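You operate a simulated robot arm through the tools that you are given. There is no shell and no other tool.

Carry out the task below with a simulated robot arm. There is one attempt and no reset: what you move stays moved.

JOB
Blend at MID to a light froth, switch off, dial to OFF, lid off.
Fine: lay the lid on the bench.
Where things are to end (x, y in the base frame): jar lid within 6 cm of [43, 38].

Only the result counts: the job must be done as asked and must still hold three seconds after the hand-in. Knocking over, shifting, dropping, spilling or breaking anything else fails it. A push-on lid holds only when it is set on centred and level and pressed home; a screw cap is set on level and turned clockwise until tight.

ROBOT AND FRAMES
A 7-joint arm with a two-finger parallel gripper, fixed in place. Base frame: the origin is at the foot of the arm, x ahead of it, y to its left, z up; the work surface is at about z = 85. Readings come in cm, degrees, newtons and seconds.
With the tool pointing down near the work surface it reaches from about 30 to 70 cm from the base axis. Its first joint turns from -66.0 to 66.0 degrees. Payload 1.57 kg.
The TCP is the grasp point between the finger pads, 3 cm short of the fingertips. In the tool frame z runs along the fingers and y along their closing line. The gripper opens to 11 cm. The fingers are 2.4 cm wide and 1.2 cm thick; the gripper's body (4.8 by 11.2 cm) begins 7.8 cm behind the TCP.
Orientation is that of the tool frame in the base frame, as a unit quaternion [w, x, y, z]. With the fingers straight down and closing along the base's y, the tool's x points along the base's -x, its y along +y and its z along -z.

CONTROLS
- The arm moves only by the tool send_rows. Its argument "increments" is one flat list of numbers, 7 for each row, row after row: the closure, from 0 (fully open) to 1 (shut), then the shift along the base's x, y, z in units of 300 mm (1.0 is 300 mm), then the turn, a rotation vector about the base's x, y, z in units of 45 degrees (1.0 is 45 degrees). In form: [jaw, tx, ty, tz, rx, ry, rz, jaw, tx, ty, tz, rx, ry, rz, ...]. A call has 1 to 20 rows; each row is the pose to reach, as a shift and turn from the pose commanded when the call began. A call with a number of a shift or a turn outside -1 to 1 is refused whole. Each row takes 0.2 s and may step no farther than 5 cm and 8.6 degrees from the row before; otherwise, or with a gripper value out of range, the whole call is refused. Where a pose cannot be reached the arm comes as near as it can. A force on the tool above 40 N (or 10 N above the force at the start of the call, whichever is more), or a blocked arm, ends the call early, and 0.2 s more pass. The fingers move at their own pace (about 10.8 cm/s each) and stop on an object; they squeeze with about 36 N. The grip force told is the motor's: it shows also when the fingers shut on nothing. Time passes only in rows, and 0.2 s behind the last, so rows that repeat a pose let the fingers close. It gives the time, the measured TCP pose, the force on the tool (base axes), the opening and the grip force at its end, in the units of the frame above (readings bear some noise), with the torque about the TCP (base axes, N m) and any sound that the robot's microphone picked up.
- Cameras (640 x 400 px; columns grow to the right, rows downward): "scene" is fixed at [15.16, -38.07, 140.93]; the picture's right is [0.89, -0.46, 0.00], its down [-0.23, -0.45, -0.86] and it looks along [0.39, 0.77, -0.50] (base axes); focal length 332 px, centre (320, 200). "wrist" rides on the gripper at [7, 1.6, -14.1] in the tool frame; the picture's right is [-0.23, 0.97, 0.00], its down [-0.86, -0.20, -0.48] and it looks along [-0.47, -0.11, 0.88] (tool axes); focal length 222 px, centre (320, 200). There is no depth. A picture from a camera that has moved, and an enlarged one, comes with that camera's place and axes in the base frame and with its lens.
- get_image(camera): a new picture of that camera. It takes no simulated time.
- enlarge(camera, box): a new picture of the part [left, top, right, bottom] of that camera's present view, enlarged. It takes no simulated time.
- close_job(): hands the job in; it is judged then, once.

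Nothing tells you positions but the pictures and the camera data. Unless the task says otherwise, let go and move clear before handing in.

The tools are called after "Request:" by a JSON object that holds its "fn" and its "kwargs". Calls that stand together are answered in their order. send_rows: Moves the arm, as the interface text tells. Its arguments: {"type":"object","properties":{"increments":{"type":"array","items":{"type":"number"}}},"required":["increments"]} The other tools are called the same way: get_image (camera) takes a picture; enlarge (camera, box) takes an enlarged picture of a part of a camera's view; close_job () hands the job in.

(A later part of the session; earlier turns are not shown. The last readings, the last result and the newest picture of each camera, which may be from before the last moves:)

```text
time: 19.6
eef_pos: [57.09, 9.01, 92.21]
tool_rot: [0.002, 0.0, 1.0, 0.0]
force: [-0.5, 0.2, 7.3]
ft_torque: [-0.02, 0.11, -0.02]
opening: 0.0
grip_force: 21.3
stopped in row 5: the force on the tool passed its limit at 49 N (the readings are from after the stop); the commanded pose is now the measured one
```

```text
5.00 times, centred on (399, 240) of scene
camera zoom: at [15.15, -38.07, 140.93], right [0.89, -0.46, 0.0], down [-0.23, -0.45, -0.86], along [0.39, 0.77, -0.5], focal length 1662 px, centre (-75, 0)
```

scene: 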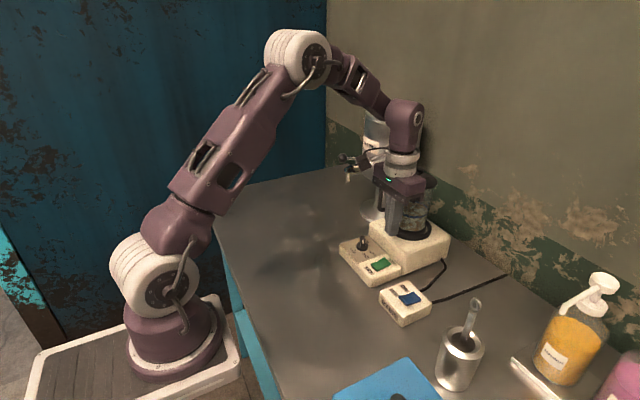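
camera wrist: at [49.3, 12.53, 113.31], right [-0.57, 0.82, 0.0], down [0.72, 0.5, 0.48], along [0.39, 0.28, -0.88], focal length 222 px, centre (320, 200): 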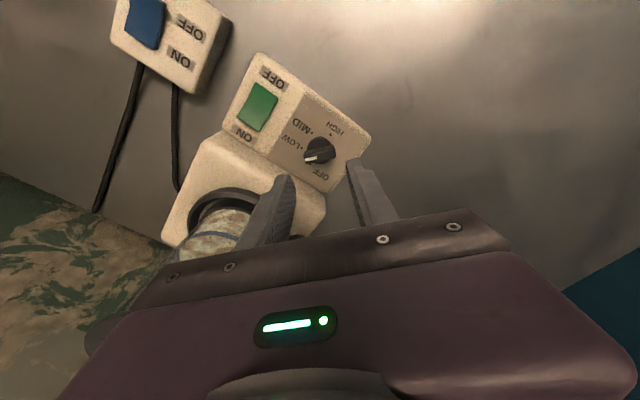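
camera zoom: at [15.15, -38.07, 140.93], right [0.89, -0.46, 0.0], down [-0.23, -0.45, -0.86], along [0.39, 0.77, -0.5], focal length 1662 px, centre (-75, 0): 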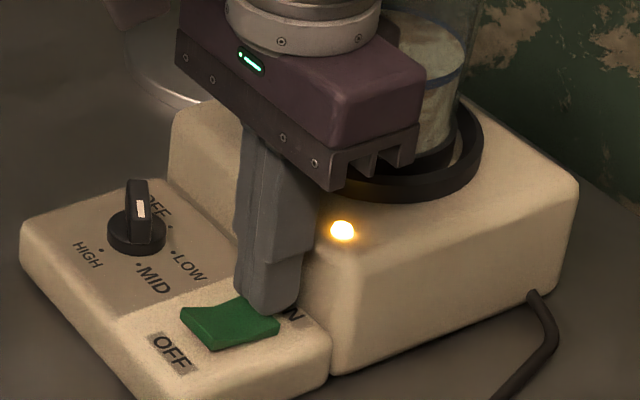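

The lamp is lit, so the blender is running at MID. I'll hop to hover above the OFF end and watch the contents.

Request:
{"fn": "send_rows", "kwargs": {"increments": [1, -0.02, -0.003, 0.07, 0, 0, 0, 1, -0.125, -0.006, 0.08, 0, 0, 0]}}

Request:
{"fn": "enlarge", "kwargs": {"camera": "scene", "box": [335, 150, 463, 230]}}

Request:
{"fn": "enlarge", "kwargs": {"camera": "scene", "box": [335, 200, 463, 280]}}

Request:
{"fn": "get_image", "kwargs": {"camera": "wrist"}}

```text
time: 20.2
eef_pos: [53.3, 8.78, 94.58]
tool_rot: [0.001, 0.0, 1.0, 0.0]
force: [-1.3, 0.6, 0.6]
ft_torque: [0.0, -0.03, -0.02]
opening: 0.02
grip_force: 21.0
```

```text
5.00 times, centred on (399, 190) of scene
camera zoom: at [15.16, -38.07, 140.93], right [0.89, -0.46, 0.0], down [-0.23, -0.45, -0.86], along [0.39, 0.77, -0.5], focal length 1662 px, centre (-75, 250)
```

zoom: 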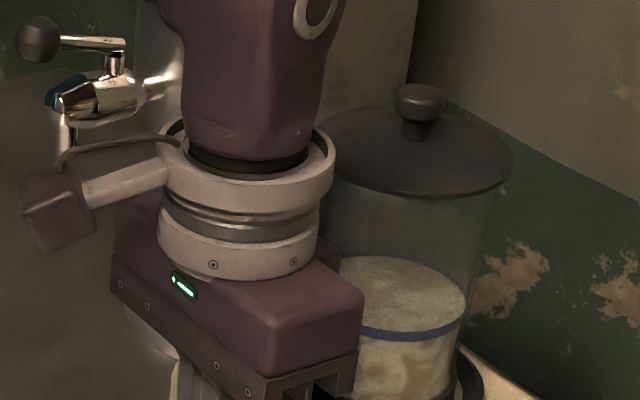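

```text
5.00 times, centred on (399, 240) of scene
camera zoom: at [15.16, -38.07, 140.93], right [0.89, -0.46, 0.0], down [-0.23, -0.45, -0.86], along [0.39, 0.77, -0.5], focal length 1662 px, centre (-75, 0)
```

zoom: 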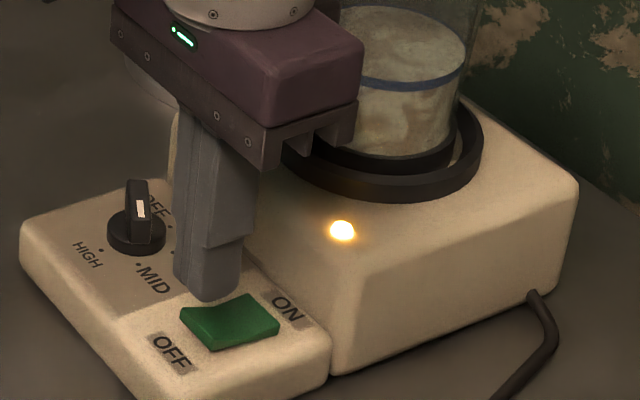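

```text
taken
camera wrist: at [46.46, 10.46, 108.59], right [0.23, 0.97, 0.0], down [0.85, -0.2, 0.48], along [0.47, -0.11, -0.88], focal length 222 px, centre (320, 200)
```

wrist: 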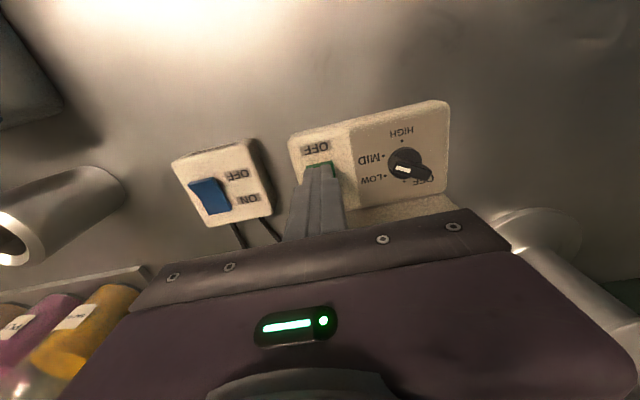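

Request:
{"fn": "enlarge", "kwargs": {"camera": "scene", "box": [395, 190, 443, 240]}}

Request:
{"fn": "send_rows", "kwargs": {"increments": [1, 0, 0, 0, 0, 0, 0, 1, 0, 0, 0, 0, 0, 0]}}

Request:
{"fn": "enlarge", "kwargs": {"camera": "scene", "box": [395, 190, 443, 240]}}

```text
8.00 times, centred on (419, 215) of scene
camera zoom: at [15.16, -38.07, 140.93], right [0.89, -0.46, 0.0], down [-0.23, -0.45, -0.86], along [0.39, 0.77, -0.5], focal length 2659 px, centre (-472, 80)
```

zoom: 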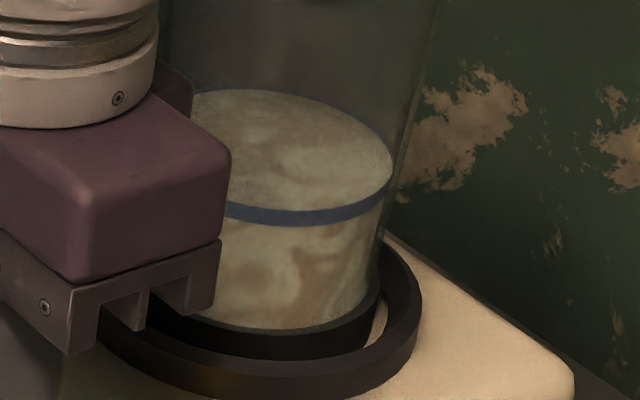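

```text
time: 20.8
eef_pos: [53.25, 8.68, 94.61]
tool_rot: [0.002, 0.001, 1.0, 0.001]
force: [-0.3, 0.3, -0.2]
ft_torque: [0.0, 0.03, 0.0]
opening: 0.0
grip_force: 21.6
```

```text
8.00 times, centred on (419, 215) of scene
camera zoom: at [15.16, -38.07, 140.93], right [0.89, -0.46, 0.0], down [-0.23, -0.45, -0.86], along [0.39, 0.77, -0.5], focal length 2659 px, centre (-472, 80)
```

zoom: 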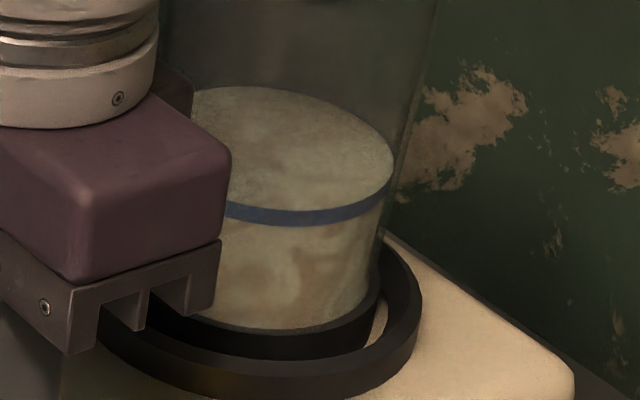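

The contents are mixing and just starting to rise above the blue ring. I'll keep watching in short steps.

Request:
{"fn": "send_rows", "kwargs": {"increments": [1, 0, 0, 0, 0, 0, 0, 1, 0, 0, 0, 0, 0, 0, 1, 0, 0, 0, 0, 0, 0, 1, 0, 0, 0, 0, 0, 0]}}

Request:
{"fn": "enlarge", "kwargs": {"camera": "scene", "box": [395, 190, 443, 240]}}

```text
time: 21.8
eef_pos: [53.35, 8.75, 94.57]
tool_rot: [0.002, 0.0, 1.0, 0.001]
force: [0.2, 0.1, 0.3]
ft_torque: [0.01, 0.04, 0.0]
opening: 0.01
grip_force: 21.7
```

```text
8.00 times, centred on (419, 215) of scene
camera zoom: at [15.16, -38.07, 140.93], right [0.89, -0.46, 0.0], down [-0.23, -0.45, -0.86], along [0.39, 0.77, -0.5], focal length 2659 px, centre (-472, 80)
```

zoom: 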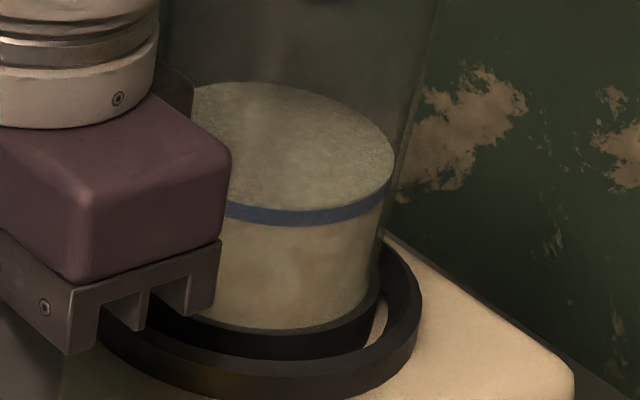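

Request:
{"fn": "send_rows", "kwargs": {"increments": [1, 0, 0, 0, 0, 0, 0, 1, 0, 0, 0, 0, 0, 0, 1, 0, 0, 0, 0, 0, 0]}}

Request:
{"fn": "enlarge", "kwargs": {"camera": "scene", "box": [395, 190, 443, 240]}}

Request:
{"fn": "enlarge", "kwargs": {"camera": "scene", "box": [405, 195, 437, 215]}}

```text
time: 22.6
eef_pos: [53.26, 8.84, 94.74]
tool_rot: [0.002, 0.001, 1.0, 0.0]
force: [-0.2, 0.5, -0.1]
ft_torque: [0.01, 0.04, 0.01]
opening: 0.0
grip_force: 20.9
```

```text
8.00 times, centred on (419, 215) of scene
camera zoom: at [15.16, -38.07, 140.93], right [0.89, -0.46, 0.0], down [-0.23, -0.45, -0.86], along [0.39, 0.77, -0.5], focal length 2659 px, centre (-472, 80)
```

zoom: 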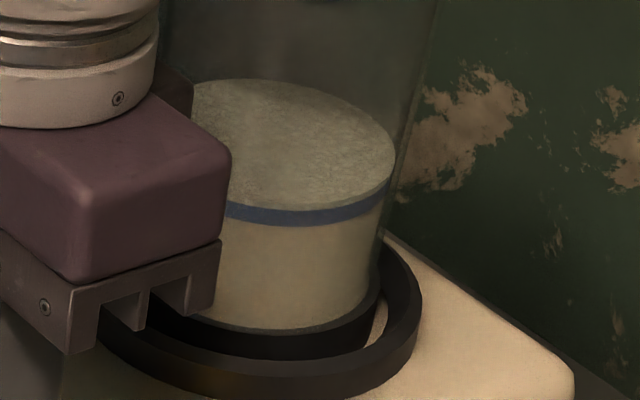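

```text
16.00 times, centred on (421, 205) of scene
camera zoom: at [15.16, -38.07, 140.93], right [0.89, -0.46, 0.0], down [-0.23, -0.45, -0.86], along [0.39, 0.77, -0.5], focal length 5317 px, centre (-1296, 120)
```

zoom: 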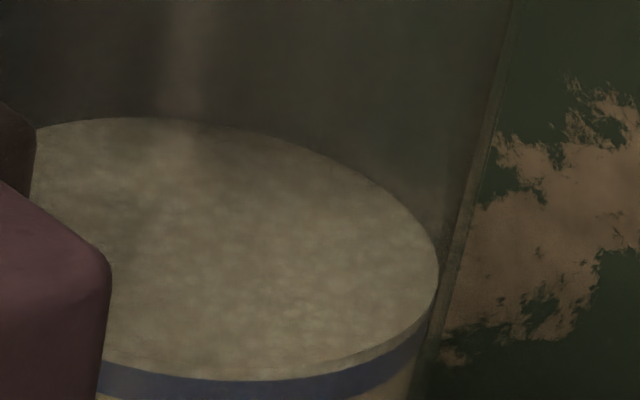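

Request:
{"fn": "send_rows", "kwargs": {"increments": [1, 0, 0, 0, 0, 0, 0, 1, 0, 0, 0, 0, 0, 0]}}

Request:
{"fn": "enlarge", "kwargs": {"camera": "scene", "box": [395, 190, 443, 240]}}

Request:
{"fn": "enlarge", "kwargs": {"camera": "scene", "box": [405, 195, 437, 215]}}

```text
time: 23.2
eef_pos: [53.29, 8.72, 94.69]
tool_rot: [0.002, 0.0, 1.0, 0.0]
force: [0.2, 0.3, 0.1]
ft_torque: [-0.02, 0.01, -0.03]
opening: 0.03
grip_force: 21.6
```

```text
8.00 times, centred on (419, 215) of scene
camera zoom: at [15.16, -38.07, 140.93], right [0.89, -0.46, 0.0], down [-0.23, -0.45, -0.86], along [0.39, 0.77, -0.5], focal length 2659 px, centre (-472, 80)
```

zoom: 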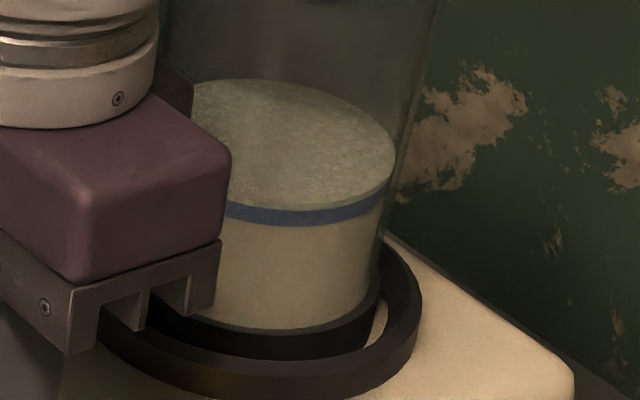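

```text
16.00 times, centred on (421, 205) of scene
camera zoom: at [15.16, -38.07, 140.93], right [0.89, -0.46, 0.0], down [-0.23, -0.45, -0.86], along [0.39, 0.77, -0.5], focal length 5317 px, centre (-1296, 120)
```

zoom: 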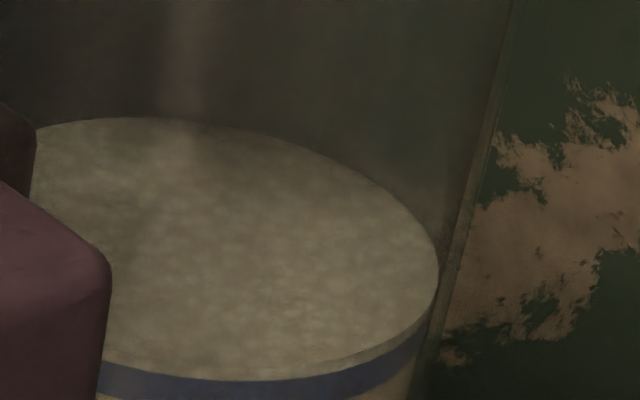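

The level has stopped rising and the swirls are gone. There's a thin light froth layer over the ring, so I'll press OFF now. I can always add more blending, but I can't take it back.

Request:
{"fn": "send_rows", "kwargs": {"increments": [1, 0, 0, -0.06, 0, 0, 0, 1, 0, 0, -0.085, 0, 0, 0, 1, 0, 0, -0.1, 0, 0, 0]}}

Request:
{"fn": "enlarge", "kwargs": {"camera": "scene", "box": [335, 200, 463, 280]}}

Request:
{"fn": "enlarge", "kwargs": {"camera": "scene", "box": [395, 190, 443, 240]}}

```text
time: 23.9
eef_pos: [53.35, 8.7, 92.28]
tool_rot: [0.003, 0.001, 1.0, 0.0]
force: [-7.8, -0.8, 13.4]
ft_torque: [0.0, 0.08, -0.03]
opening: 0.0
grip_force: 21.4
stopped in row 3: the force on the tool passed its limit at 55 N (the readings are from after the stop); the commanded pose is now the measured one
```

```text
5.00 times, centred on (399, 240) of scene
camera zoom: at [15.12, -38.08, 140.93], right [0.89, -0.46, 0.0], down [-0.23, -0.45, -0.86], along [0.39, 0.77, -0.5], focal length 1662 px, centre (-75, 0)
```

zoom: 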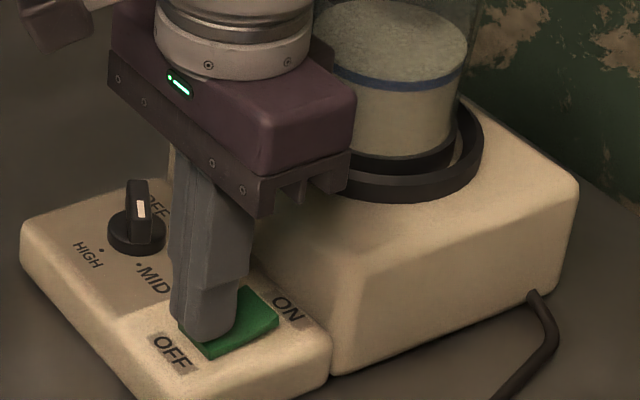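

```text
8.00 times, centred on (419, 215) of scene
camera zoom: at [15.12, -38.08, 140.93], right [0.89, -0.46, 0.0], down [-0.23, -0.45, -0.86], along [0.39, 0.77, -0.5], focal length 2659 px, centre (-472, 80)
```

zoom: 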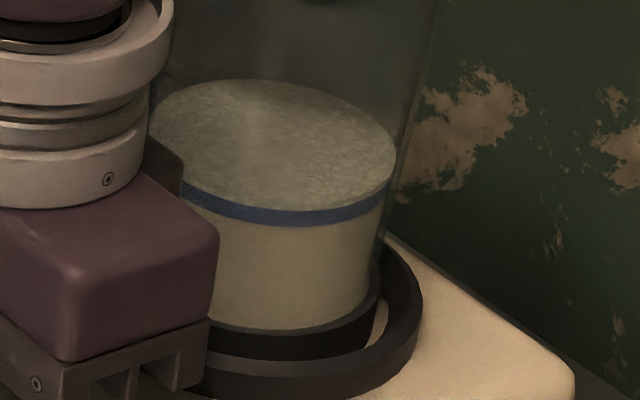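

The lamp is out, so the blender is off. I'll lift clear and examine the contents.

Request:
{"fn": "send_rows", "kwargs": {"increments": [1, 0, 0, 0.1, 0, 0, 0, 1, -0.06, 0.08, 0.24, 0, 0, 0, 1, -0.1, 0.2, 0.3, 0, 0, 0, 1, -0.1, 0.26, 0.3, 0, 0, 0, 1, -0.1, 0.26, 0.3, 0, 0, 0]}}

Request:
{"fn": "enlarge", "kwargs": {"camera": "scene", "box": [379, 190, 443, 240]}}

Request:
{"fn": "enlarge", "kwargs": {"camera": "scene", "box": [335, 200, 463, 280]}}

Request:
{"fn": "enlarge", "kwargs": {"camera": "wrist", "box": [240, 110, 400, 210]}}

```text
refused: row 2 steps farther than a row can; nothing moved
```

```text
8.00 times, centred on (411, 215) of scene
camera zoom: at [15.12, -38.08, 140.93], right [0.89, -0.46, 0.0], down [-0.23, -0.45, -0.86], along [0.39, 0.77, -0.5], focal length 2659 px, centre (-408, 80)
```

zoom: 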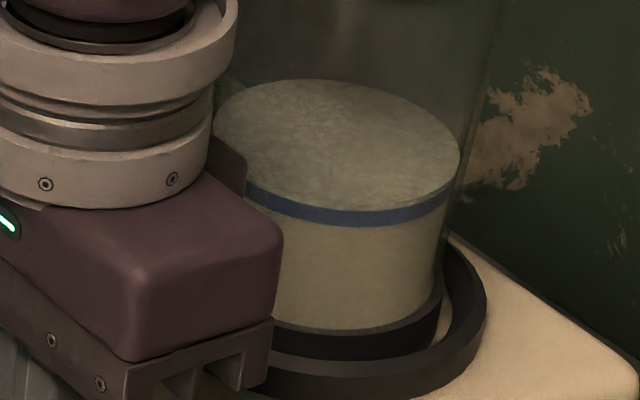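

```text
5.00 times, centred on (399, 240) of scene
camera zoom: at [15.12, -38.08, 140.93], right [0.89, -0.46, 0.0], down [-0.23, -0.45, -0.86], along [0.39, 0.77, -0.5], focal length 1662 px, centre (-75, 0)
```

zoom: 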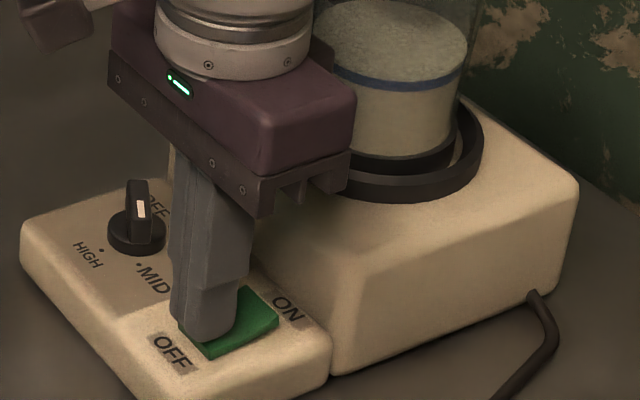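

```text
4.00 times, centred on (320, 160) of wrist
camera zoom: at [46.45, 10.46, 106.26], right [0.23, 0.97, 0.0], down [0.85, -0.2, 0.48], along [0.47, -0.11, -0.88], focal length 888 px, centre (320, 360)
```

zoom: 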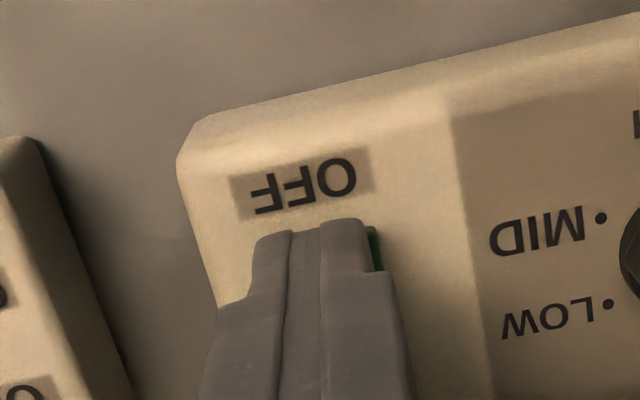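

Request:
{"fn": "send_rows", "kwargs": {"increments": [1, 0, 0, 0.1, 0, 0, 0, 1, -0.04, 0.05, 0.2, 0, 0, 0, 1, -0.08, 0.13, 0.27, 0, 0, 0, 1, -0.1, 0.2, 0.3, 0, 0, 0, 1, -0.1, 0.26, 0.3, 0, 0, 0, 1, -0.1, 0.26, 0.3, 0, 0, 0]}}

Request:
{"fn": "enlarge", "kwargs": {"camera": "scene", "box": [379, 190, 443, 240]}}

Request:
{"fn": "enlarge", "kwargs": {"camera": "scene", "box": [335, 200, 463, 280]}}

Request:
{"fn": "enlarge", "kwargs": {"camera": "wrist", "box": [200, 80, 440, 230]}}

```text
time: 25.3
eef_pos: [50.43, 16.53, 101.37]
tool_rot: [0.002, 0.0, 1.0, 0.0]
force: [0.7, 0.0, -0.5]
ft_torque: [-0.01, -0.02, 0.05]
opening: 0.0
grip_force: 21.1
```

```text
8.00 times, centred on (411, 215) of scene
camera zoom: at [15.16, -38.07, 140.93], right [0.89, -0.46, 0.0], down [-0.23, -0.45, -0.86], along [0.39, 0.77, -0.5], focal length 2659 px, centre (-408, 80)
```

zoom: 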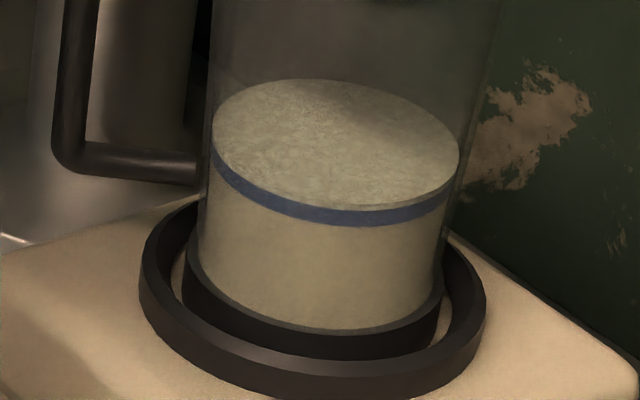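

```text
5.00 times, centred on (399, 240) of scene
camera zoom: at [15.16, -38.07, 140.93], right [0.89, -0.46, 0.0], down [-0.23, -0.45, -0.86], along [0.39, 0.77, -0.5], focal length 1662 px, centre (-75, 0)
```

zoom: 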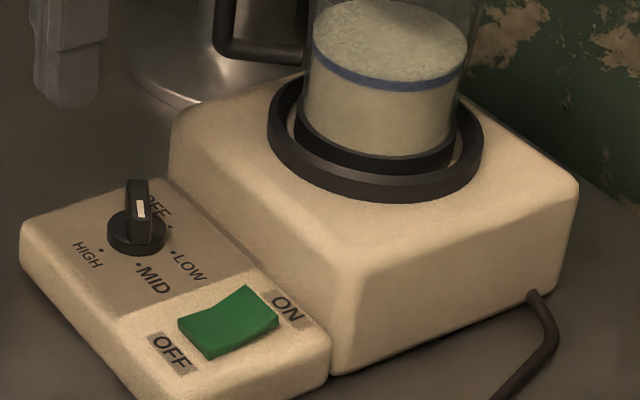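

```text
2.67 times, centred on (320, 155) of wrist
camera zoom: at [43.44, 18.31, 115.23], right [0.23, 0.97, 0.0], down [0.85, -0.2, 0.48], along [0.47, -0.11, -0.88], focal length 592 px, centre (320, 320)
```

zoom: 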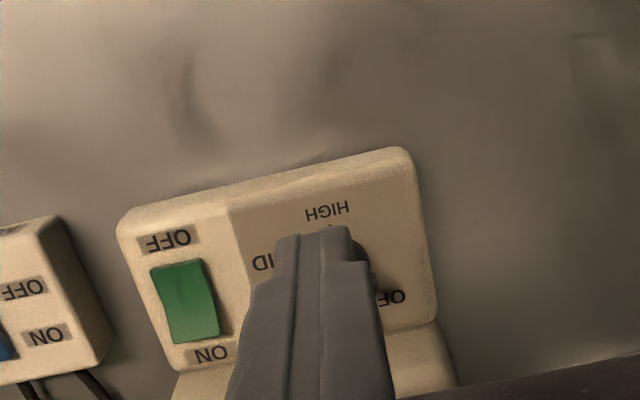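

Before going on I'll take a very close look at the froth. The hand is out of the way now.

Request:
{"fn": "enlarge", "kwargs": {"camera": "scene", "box": [395, 194, 443, 224]}}

Request:
{"fn": "enlarge", "kwargs": {"camera": "scene", "box": [405, 205, 429, 220]}}

Request:
{"fn": "get_image", "kwargs": {"camera": "scene"}}

```text
13.33 times, centred on (419, 209) of scene
camera zoom: at [15.16, -38.07, 140.93], right [0.89, -0.46, 0.0], down [-0.23, -0.45, -0.86], along [0.39, 0.77, -0.5], focal length 4431 px, centre (-1000, 80)
```

zoom: 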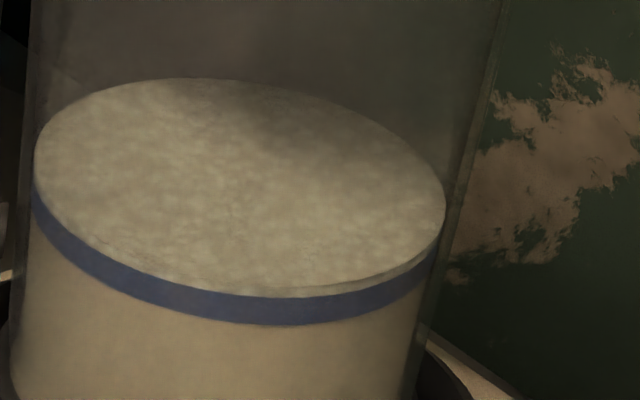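

```text
16.00 times, centred on (417, 212) of scene
camera zoom: at [15.16, -38.07, 140.93], right [0.89, -0.46, 0.0], down [-0.23, -0.45, -0.86], along [0.39, 0.77, -0.5], focal length 5317 px, centre (-1232, 0)
```

zoom: 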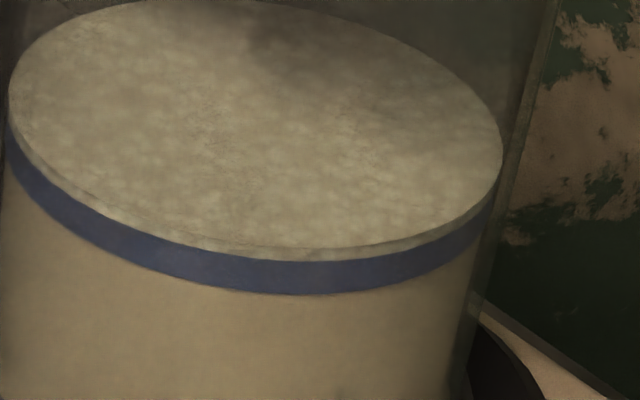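

```text
taken
```

scene: 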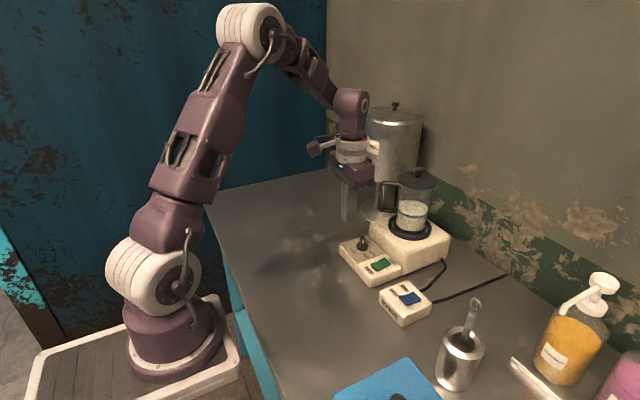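

There's a thin pale froth cap on an evenly mixed liquid, which is the light froth asked for. The switch is off, so next I'll return the dial to OFF: over the dial, hand turned to line up with the bar at MID.

Request:
{"fn": "send_rows", "kwargs": {"increments": [0.8, 0.04, 0, -0.02, 0, 0, -0.1667, 0.6, 0.08, 0, -0.06, 0, 0, -0.3333, 0.6, 0.12, -0.001, -0.1, 0, 0, -0.5, 0.6, 0.159, -0.001, -0.112, 0, 0, -0.6667, 0.6, 0.159, -0.001, -0.112, 0, 0, -0.6667]}}

Request:
{"fn": "enlarge", "kwargs": {"camera": "wrist", "box": [240, 110, 400, 210]}}

```text
time: 26.5
eef_pos: [55.08, 16.56, 97.82]
tool_rot: [0.002, 0.259, 0.966, 0.0]
force: [0.0, 0.1, 0.6]
ft_torque: [-0.01, 0.01, 0.01]
opening: 4.38
grip_force: 0.1
```

```text
4.00 times, centred on (320, 160) of wrist
camera zoom: at [50.0, 21.58, 111.81], right [0.69, 0.73, 0.0], down [0.64, -0.6, 0.48], along [0.35, -0.33, -0.88], focal length 888 px, centre (320, 360)
```

zoom: 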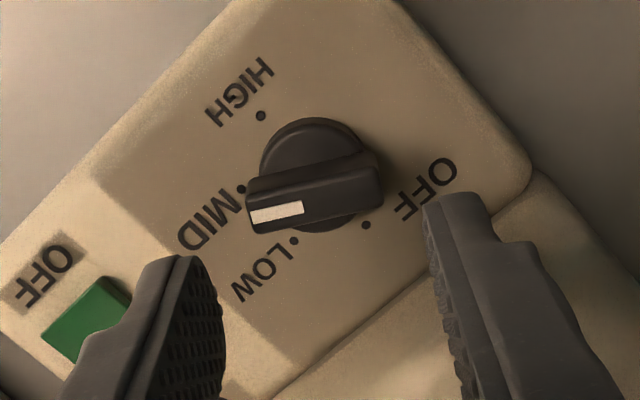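

Request:
{"fn": "send_rows", "kwargs": {"increments": [0.6, 0.004, -0.001, -0.08, 0, 0, 0, 0.6, 0.004, -0.001, -0.15, 0, 0, 0, 0.6, 0.004, -0.001, -0.187, 0, 0, 0, 0.7, 0.004, -0.001, -0.187, 0, 0, 0, 1, 0.004, -0.001, -0.187, 0, 0, 0, 1, 0.004, -0.001, -0.187, 0, 0, 0]}}

Request:
{"fn": "enlarge", "kwargs": {"camera": "wrist", "box": [240, 130, 400, 230]}}

```text
time: 27.9
eef_pos: [55.36, 16.42, 92.21]
tool_rot: [0.001, 0.26, 0.966, -0.001]
force: [-7.9, -13.3, 0.6]
ft_torque: [-0.43, 0.03, 0.04]
opening: 3.39
grip_force: 40.9
```

```text
4.00 times, centred on (320, 180) of wrist
camera zoom: at [50.14, 21.44, 106.17], right [0.68, 0.73, 0.0], down [0.64, -0.6, 0.48], along [0.35, -0.33, -0.88], focal length 888 px, centre (320, 280)
```

zoom: 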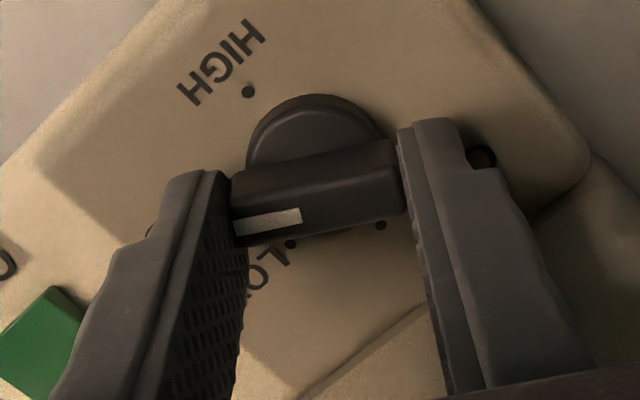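

Request:
{"fn": "send_rows", "kwargs": {"increments": [1, -0.001, -0.0015, 0, 0, 0, 0.1667, 1, -0.001, -0.0015, 0, 0, 0, 0.3333, 1, -0.001, -0.0015, 0, 0, 0, 0.5, 1, -0.001, -0.0015, 0, 0, 0, 0.6667, 1, -0.001, -0.0015, 0, 0, 0, 0.8333, 1, -0.001, -0.0015, 0, 0, 0, 1.0]}}

Request:
{"fn": "enlarge", "kwargs": {"camera": "wrist", "box": [240, 130, 400, 230]}}

```text
time: 29.3
eef_pos: [55.21, 16.54, 92.31]
tool_rot: [0.002, -0.131, 0.991, 0.002]
force: [4.7, 4.6, -13.6]
ft_torque: [-0.39, 0.55, -0.02]
opening: 3.4
grip_force: 41.2
```

```text
4.00 times, centred on (320, 180) of wrist
camera zoom: at [48.18, 16.38, 106.18], right [-0.03, 1.0, 0.0], down [0.88, 0.03, 0.48], along [0.48, 0.02, -0.88], focal length 888 px, centre (320, 280)
```

zoom: 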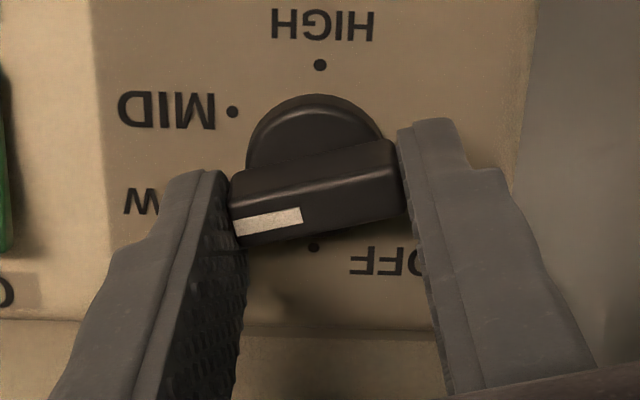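

Request:
{"fn": "send_rows", "kwargs": {"increments": [1, 0, 0, 0, 0, 0, 0.1667, 1, 0, 0, 0, 0, 0, 0.3333, 1, 0, 0, 0, 0, 0, 0.5, 1, 0, 0, 0, 0, 0, 0.6667, 1, 0, 0, 0, 0, 0, 0.8, 1, 0, 0, 0, 0, 0, 0.95]}}

Request:
{"fn": "enlarge", "kwargs": {"camera": "wrist", "box": [240, 130, 400, 230]}}

Request:
{"fn": "enlarge", "kwargs": {"camera": "scene", "box": [320, 170, 448, 270]}}

```text
time: 30.7
eef_pos: [55.12, 16.83, 92.2]
tool_rot: [0.002, -0.484, 0.875, 0.004]
force: [-12.1, 35.8, -9.0]
ft_torque: [0.13, 0.02, -0.08]
opening: 3.39
grip_force: 41.9
```

```text
4.00 times, centred on (320, 180) of wrist
camera zoom: at [50.21, 11.67, 106.18], right [-0.7, 0.71, 0.01], down [0.62, 0.61, 0.48], along [0.34, 0.34, -0.88], focal length 888 px, centre (320, 280)
```

zoom: 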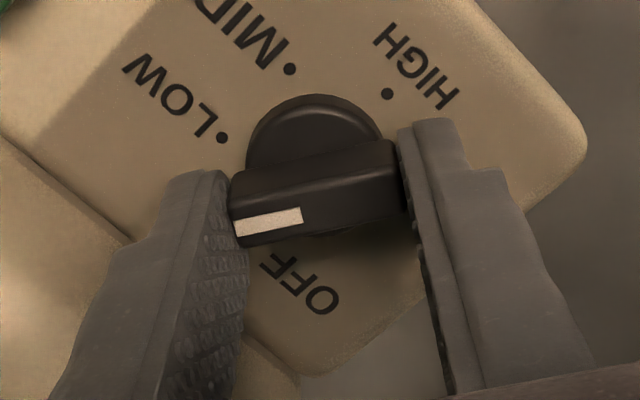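

```text
4.00 times, centred on (384, 220) of scene
camera zoom: at [15.15, -37.97, 140.96], right [0.89, -0.46, 0.0], down [-0.23, -0.45, -0.86], along [0.39, 0.77, -0.5], focal length 1329 px, centre (64, 120)
```

zoom: 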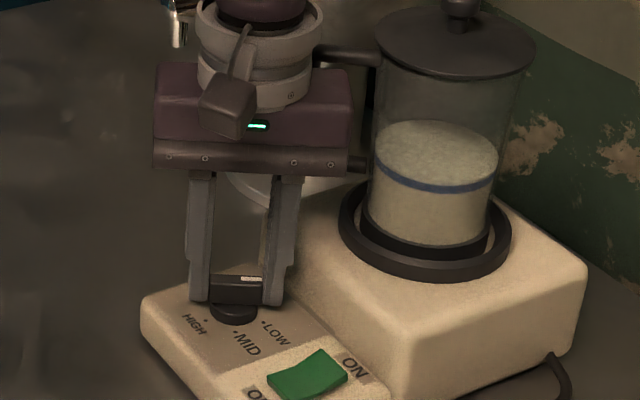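

The bar is back to about -32°. I'll release, lift, and swing the hand round to grip the bar's sides for the last stretch to OFF.

Request:
{"fn": "send_rows", "kwargs": {"increments": [0.8, 0, 0.001, 0, 0, 0, 0, 0.6, 0, 0, 0, 0, 0, 0, 0.6, 0, 0, 0.05, 0, 0, 0, 0.6, 0, 0, 0.15, 0, 0, 0, 0.6, 0, 0, 0.22, 0, 0, 0]}}

Request:
{"fn": "send_rows", "kwargs": {"increments": [0.5, 0, 0, 0.01, 0, 0, -0.1667, 0.5, 0, 0, 0.01, 0, 0, -0.3333, 0.5, 0, 0, 0.01, 0, 0, -0.5, 0.5, 0, 0, 0.01, 0, 0, -0.6667, 0.5, 0, 0, 0.01, 0, 0, -0.8333, 0.5, 0, 0, 0.01, 0, 0, -1.0]}}

Request:
{"fn": "send_rows", "kwargs": {"increments": [0.5, 0, 0, 0, 0, 0, -0.1667, 0.5, 0, 0, 0, 0, 0, -0.3333, 0.5, 0, 0, 0, 0, 0, -0.5, 0.5, 0, 0, 0, 0, 0, -0.6667, 0.5, 0, 0, 0, 0, 0, -0.8333, 0.5, 0, 0, 0, 0, 0, -1.0, 0.5, 0, 0, 0, 0, 0, -1.0]}}

Request:
{"fn": "enlarge", "kwargs": {"camera": "wrist", "box": [240, 110, 400, 210]}}

Request:
{"fn": "enlarge", "kwargs": {"camera": "scene", "box": [320, 170, 448, 270]}}

```text
time: 31.9
eef_pos: [55.2, 16.45, 98.91]
tool_rot: [0.001, -0.483, 0.876, 0.002]
force: [0.8, -0.3, 0.2]
ft_torque: [-0.01, 0.0, 0.02]
opening: 4.38
grip_force: 0.1
```

```text
time: 33.3
eef_pos: [55.19, 16.32, 99.22]
tool_rot: [0.003, -0.11, 0.994, 0.001]
force: [0.4, 0.3, 0.6]
ft_torque: [0.02, -0.02, 0.0]
opening: 5.48
grip_force: 0.1
```

```text
time: 34.9
eef_pos: [55.29, 16.52, 99.21]
tool_rot: [0.003, 0.279, 0.96, 0.0]
force: [-0.2, 0.1, 0.2]
ft_torque: [0.01, 0.03, -0.03]
opening: 5.5
grip_force: 0.1
```

```text
4.00 times, centred on (320, 160) of wrist
camera zoom: at [50.34, 21.67, 113.1], right [0.71, 0.7, 0.0], down [0.61, -0.63, 0.48], along [0.34, -0.34, -0.88], focal length 888 px, centre (320, 360)
```

zoom: 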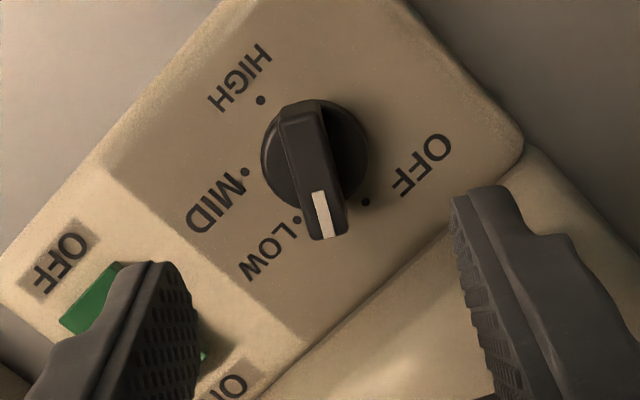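

```text
4.00 times, centred on (384, 220) of scene
camera zoom: at [15.16, -38.07, 140.93], right [0.89, -0.46, 0.0], down [-0.23, -0.45, -0.86], along [0.39, 0.77, -0.5], focal length 1329 px, centre (64, 120)
```

zoom: 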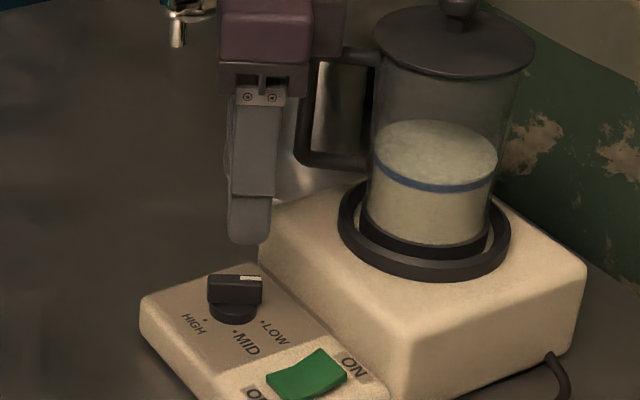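

Request:
{"fn": "send_rows", "kwargs": {"increments": [0.5, -0.002, 0.001, -0.1, 0, 0, 0, 0.5, -0.002, 0.001, -0.19, 0, 0, 0, 0.5, -0.002, 0.001, -0.2337, 0, 0, 0, 0.7, -0.002, 0.001, -0.2337, 0, 0, 0, 1, -0.002, 0.001, -0.2337, 0, 0, 0, 1, -0.002, 0.001, -0.2337, 0, 0, 0]}}

Request:
{"fn": "enlarge", "kwargs": {"camera": "wrist", "box": [240, 130, 400, 230]}}

```text
time: 36.3
eef_pos: [55.21, 16.4, 92.14]
tool_rot: [0.001, 0.278, 0.961, -0.002]
force: [-4.3, -4.2, -2.0]
ft_torque: [-0.26, -0.01, 0.02]
opening: 2.8
grip_force: 38.4
```

```text
4.00 times, centred on (320, 180) of wrist
camera zoom: at [50.27, 21.64, 106.1], right [0.71, 0.7, 0.0], down [0.61, -0.62, 0.48], along [0.34, -0.34, -0.88], focal length 888 px, centre (320, 280)
```

zoom: 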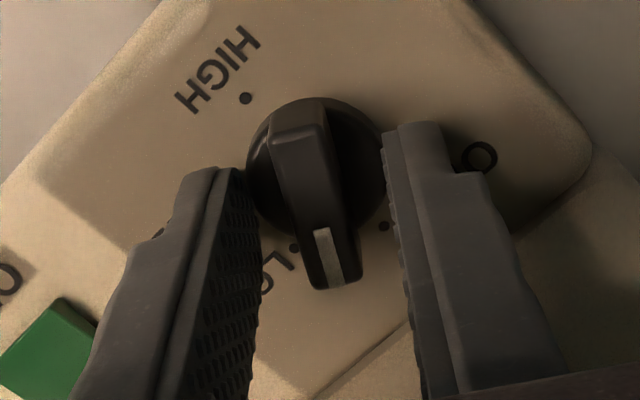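

Request:
{"fn": "send_rows", "kwargs": {"increments": [1, -0.0005, -0.001, 0, 0, 0, 0.1436, 1, -0.0005, -0.001, 0, 0, 0, 0.2872, 1, -0.0005, -0.001, 0, 0, 0, 0.4308, 1, -0.0005, -0.001, 0, 0, 0, 0.5744, 1, -0.0005, -0.001, 0, 0, 0, 0.718, 1, -0.0005, -0.001, 0, 0, 0, 0.718]}}

Request:
{"fn": "enlarge", "kwargs": {"camera": "wrist", "box": [240, 130, 400, 230]}}

```text
time: 37.7
eef_pos: [55.18, 16.5, 92.23]
tool_rot: [0.003, 0.0, 1.0, 0.001]
force: [3.9, 4.2, -4.4]
ft_torque: [0.17, -0.14, -0.39]
opening: 2.82
grip_force: 38.0
```

```text
4.00 times, centred on (320, 180) of wrist
camera zoom: at [48.29, 18.19, 106.12], right [0.23, 0.97, 0.0], down [0.85, -0.2, 0.48], along [0.47, -0.11, -0.88], focal length 888 px, centre (320, 280)
```

zoom: 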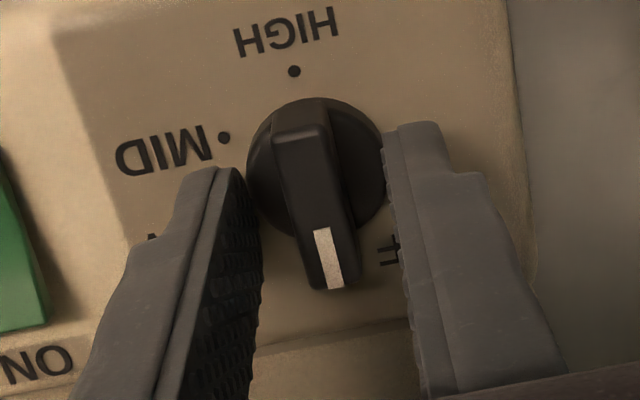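

The dial looks back at OFF. I'll release, lift and check.

Request:
{"fn": "send_rows", "kwargs": {"increments": [0.7, 0, 0, 0, 0, 0, 0, 0.5, 0, 0, 0, 0, 0, 0, 0.5, 0, 0, 0.06, 0, 0, 0, 0.5, 0, 0, 0.2, 0, 0, 0, 0.5, 0, 0, 0.35, 0, 0, 0, 0.5, 0, 0, 0.45, 0, 0, 0, 0.5, 0, 0, 0.45, 0, 0, 0]}}

Request:
{"fn": "enlarge", "kwargs": {"camera": "wrist", "box": [272, 110, 368, 170]}}

Request:
{"fn": "enlarge", "kwargs": {"camera": "scene", "box": [335, 230, 415, 280]}}

Request:
{"fn": "enlarge", "kwargs": {"camera": "scene", "box": [370, 160, 450, 210]}}

```text
time: 39.3
eef_pos: [55.05, 16.36, 105.66]
tool_rot: [0.002, 0.0, 1.0, 0.0]
force: [-0.6, -0.3, -0.2]
ft_torque: [-0.01, -0.03, -0.03]
opening: 5.51
grip_force: 0.0
```

```text
6.67 times, centred on (320, 140) of wrist
camera zoom: at [48.27, 18.19, 119.68], right [0.23, 0.97, 0.0], down [0.85, -0.2, 0.48], along [0.47, -0.11, -0.88], focal length 1481 px, centre (320, 600)
```

zoom: 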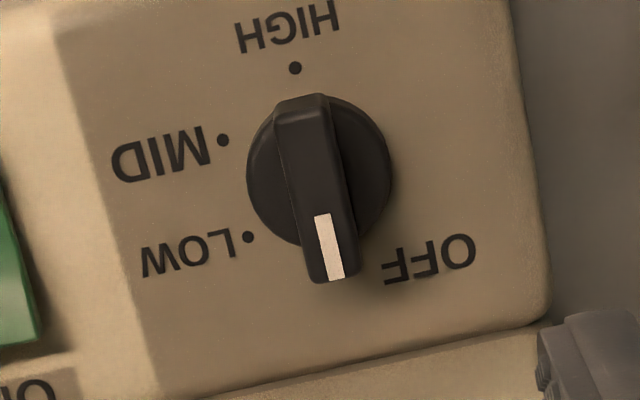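

```text
8.00 times, centred on (375, 255) of scene
camera zoom: at [15.16, -38.07, 140.93], right [0.89, -0.46, 0.0], down [-0.23, -0.45, -0.86], along [0.39, 0.77, -0.5], focal length 2659 px, centre (-120, -240)
```

zoom: 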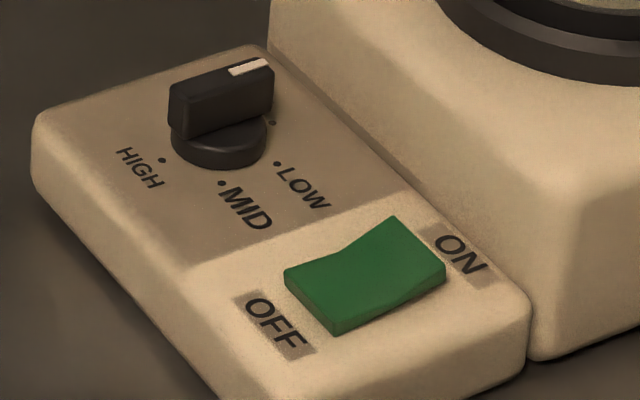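

```text
8.00 times, centred on (410, 185) of scene
camera zoom: at [15.16, -38.07, 140.93], right [0.89, -0.46, 0.0], down [-0.23, -0.45, -0.86], along [0.39, 0.77, -0.5], focal length 2659 px, centre (-400, 320)
```

zoom: 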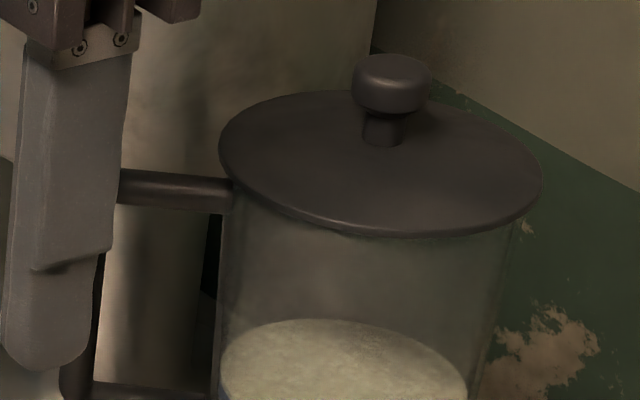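

Switch is OFF and the dial is at OFF, same as the starting view. Now the lid: its knob is near (67.4, 13.7) with the cap at about z 107–109. I'll rise and approach from above.

Request:
{"fn": "send_rows", "kwargs": {"increments": [0.5, 0.0, 0, 0.15, 0, 0, 0, 0.5, 0.02, -0.01, 0.28, 0, 0, 0, 0.5, 0.08, -0.05, 0.4, 0, 0, 0, 0.5, 0.165, -0.09, 0.42, 0, 0, 0, 0.5, 0.165, -0.09, 0.42, 0, 0, 0]}}

Request:
{"fn": "get_image", "kwargs": {"camera": "wrist"}}

Request:
{"fn": "enlarge", "kwargs": {"camera": "wrist", "box": [272, 170, 368, 230]}}

Request:
{"fn": "enlarge", "kwargs": {"camera": "scene", "box": [340, 110, 468, 210]}}

```text
time: 40.5
eef_pos: [59.3, 14.23, 117.66]
tool_rot: [-0.005, -0.008, 1.0, -0.008]
force: [0.0, 0.0, 0.1]
ft_torque: [0.0, 0.04, -0.02]
opening: 5.47
grip_force: 0.0
out of reach, approached as far as the arm can: row 4
```

```text
taken
camera wrist: at [52.54, 16.08, 131.7], right [0.21, 0.98, -0.02], down [0.86, -0.18, 0.47], along [0.46, -0.11, -0.88], focal length 222 px, centre (320, 200)
```

wrist: 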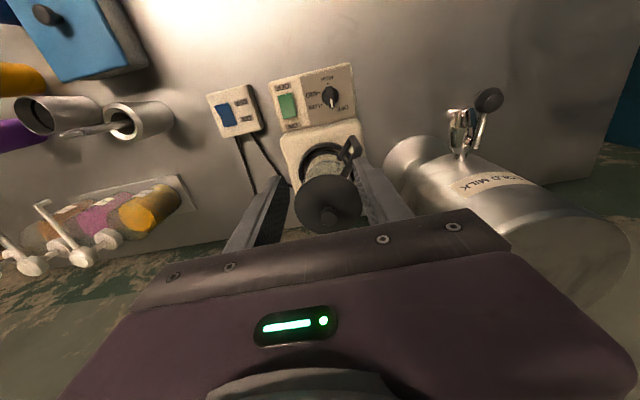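

```text
6.67 times, centred on (320, 200) of wrist
camera zoom: at [52.54, 16.08, 131.7], right [0.21, 0.98, -0.02], down [0.86, -0.18, 0.47], along [0.46, -0.11, -0.88], focal length 1481 px, centre (320, 200)
```

zoom: 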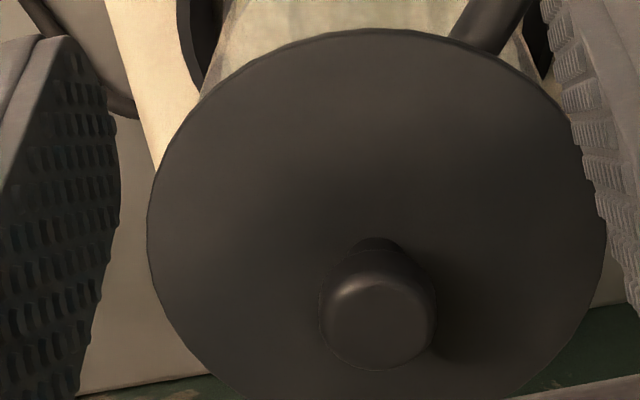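

```text
4.00 times, centred on (404, 160) of scene
camera zoom: at [15.16, -38.07, 140.93], right [0.89, -0.46, 0.0], down [-0.23, -0.45, -0.86], along [0.39, 0.77, -0.5], focal length 1329 px, centre (-16, 360)
```

zoom: 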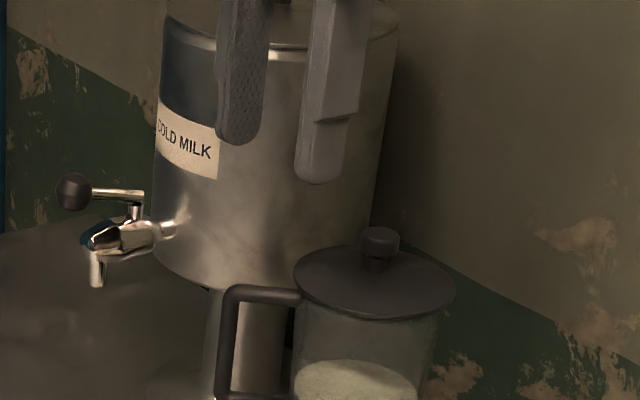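

A vertical hand can't reach that far at this height, so I'll tilt the tool 30° forward. The pads stay vertical across the knob, so the lid will lift level. First I'll back up a little and tilt.

Request:
{"fn": "send_rows", "kwargs": {"increments": [0.5, -0.04, -0.005, 0.02, 0, -0.1667, 0, 0.5, -0.06, -0.01, 0.03, 0, -0.3333, 0, 0.5, -0.04, -0.015, 0.03, 0, -0.5, 0, 0.5, 0.0, -0.018, 0.02, 0, -0.6667, 0, 0.5, 0.0, -0.018, 0.02, 0, -0.6667, 0]}}

Request:
{"fn": "get_image", "kwargs": {"camera": "wrist"}}

Request:
{"fn": "get_image", "kwargs": {"camera": "scene"}}

```text
time: 41.7
eef_pos: [60.19, 13.21, 118.82]
tool_rot: [0.261, 0.0, 0.965, 0.0]
force: [0.0, -0.4, -0.6]
ft_torque: [-0.03, 0.01, -0.02]
opening: 5.51
grip_force: 0.2
```

```text
taken
camera wrist: at [47.14, 14.86, 127.38], right [0.2, 0.97, 0.12], down [0.5, -0.2, 0.84], along [0.85, -0.11, -0.52], focal length 222 px, centre (320, 200)
```

wrist: 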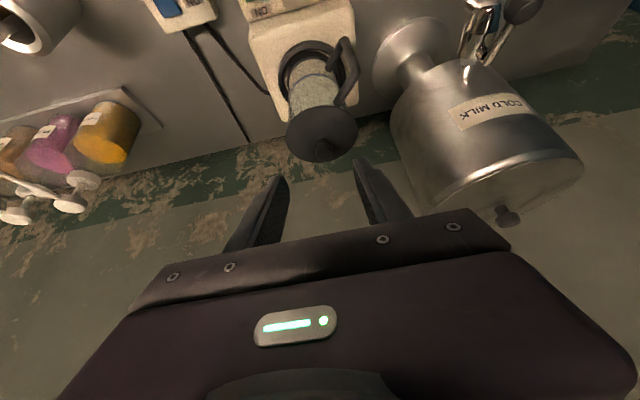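

```text
taken
```

scene: 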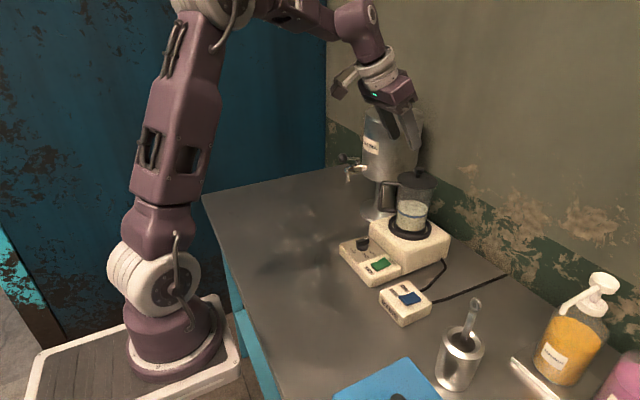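

Request:
{"fn": "enlarge", "kwargs": {"camera": "wrist", "box": [272, 110, 368, 170]}}

Request:
{"fn": "enlarge", "kwargs": {"camera": "scene", "box": [370, 110, 466, 185]}}

```text
6.67 times, centred on (320, 140) of wrist
camera zoom: at [47.14, 14.86, 127.38], right [0.2, 0.97, 0.12], down [0.5, -0.2, 0.84], along [0.85, -0.11, -0.52], focal length 1481 px, centre (320, 600)
```

zoom: 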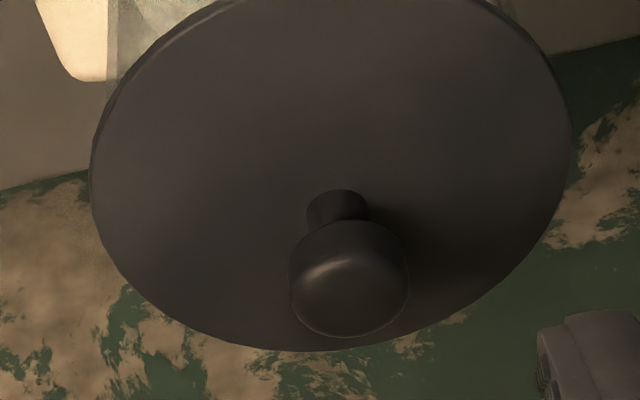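

```text
5.33 times, centred on (418, 148) of scene
camera zoom: at [15.16, -38.07, 140.93], right [0.89, -0.46, 0.0], down [-0.23, -0.45, -0.86], along [0.39, 0.77, -0.5], focal length 1772 px, centre (-203, 480)
```

zoom: 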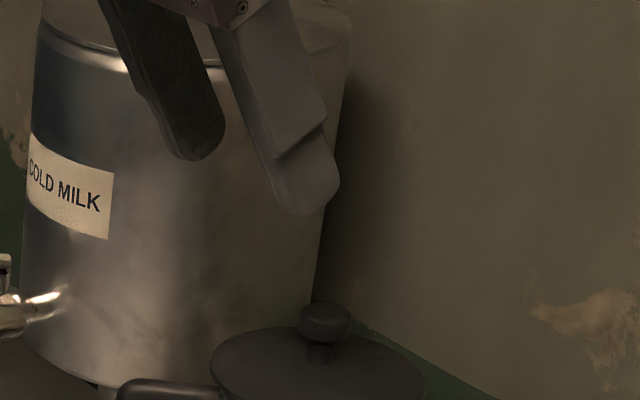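

The knob is at about (67.4, 13.6, 108.2). I'll slide down along the tool axis with the fingers open either side of it.

Request:
{"fn": "send_rows", "kwargs": {"increments": [0.5, 0.04, 0.0133, -0.02, 0, 0, 0, 0.5, 0.1, 0.0133, -0.12, 0, 0, 0, 0.5, 0.155, 0.0133, -0.21, 0, 0, 0, 0.5, 0.195, 0.0133, -0.28, 0, 0, 0, 0.5, 0.215, 0.0133, -0.3133, 0, 0, 0, 0.5, 0.215, 0.0133, -0.3133, 0, 0, 0]}}

Request:
{"fn": "get_image", "kwargs": {"camera": "wrist"}}

Request:
{"fn": "enlarge", "kwargs": {"camera": "scene", "box": [370, 130, 466, 205]}}

Request:
{"fn": "enlarge", "kwargs": {"camera": "wrist", "box": [240, 110, 400, 210]}}

```text
time: 43.1
eef_pos: [66.62, 13.59, 109.8]
tool_rot: [0.265, 0.0, 0.964, 0.0]
force: [-10.1, -1.0, 33.7]
ft_torque: [-0.22, 0.15, -0.06]
opening: 5.52
grip_force: 0.0
```

```text
taken
camera wrist: at [53.56, 15.27, 118.21], right [0.19, 0.97, 0.12], down [0.49, -0.2, 0.85], along [0.85, -0.11, -0.52], focal length 222 px, centre (320, 200)
```

wrist: 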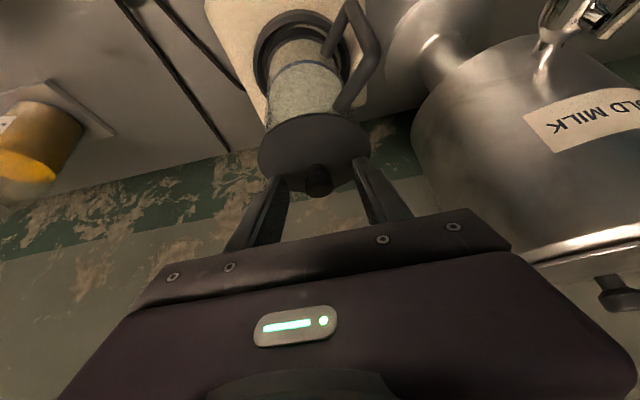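

```text
5.33 times, centred on (418, 168) of scene
camera zoom: at [15.06, -38.09, 140.94], right [0.89, -0.46, 0.0], down [-0.23, -0.45, -0.86], along [0.39, 0.77, -0.5], focal length 1772 px, centre (-203, 373)
```

zoom: 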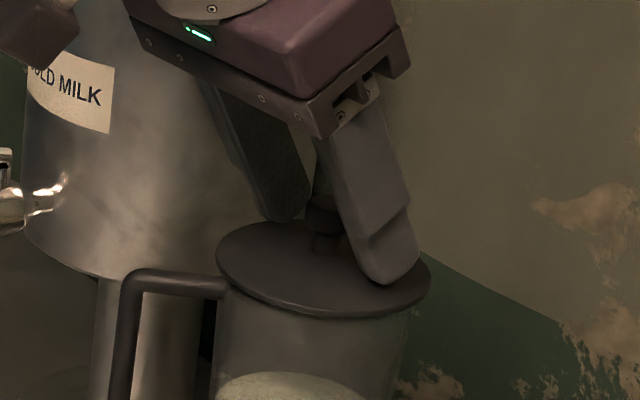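

```text
4.00 times, centred on (320, 160) of wrist
camera zoom: at [53.56, 15.27, 118.21], right [0.19, 0.97, 0.12], down [0.49, -0.2, 0.85], along [0.85, -0.11, -0.52], focal length 888 px, centre (320, 360)
```

zoom: 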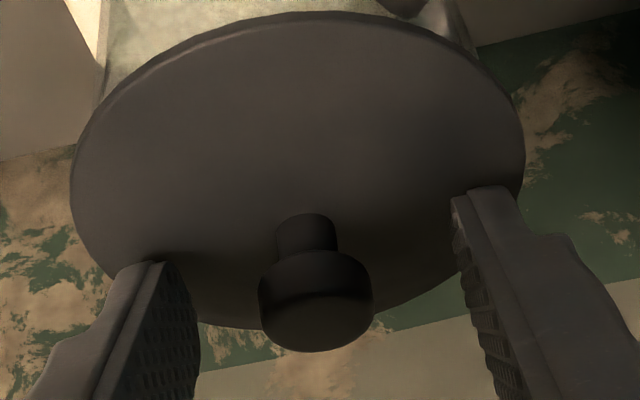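

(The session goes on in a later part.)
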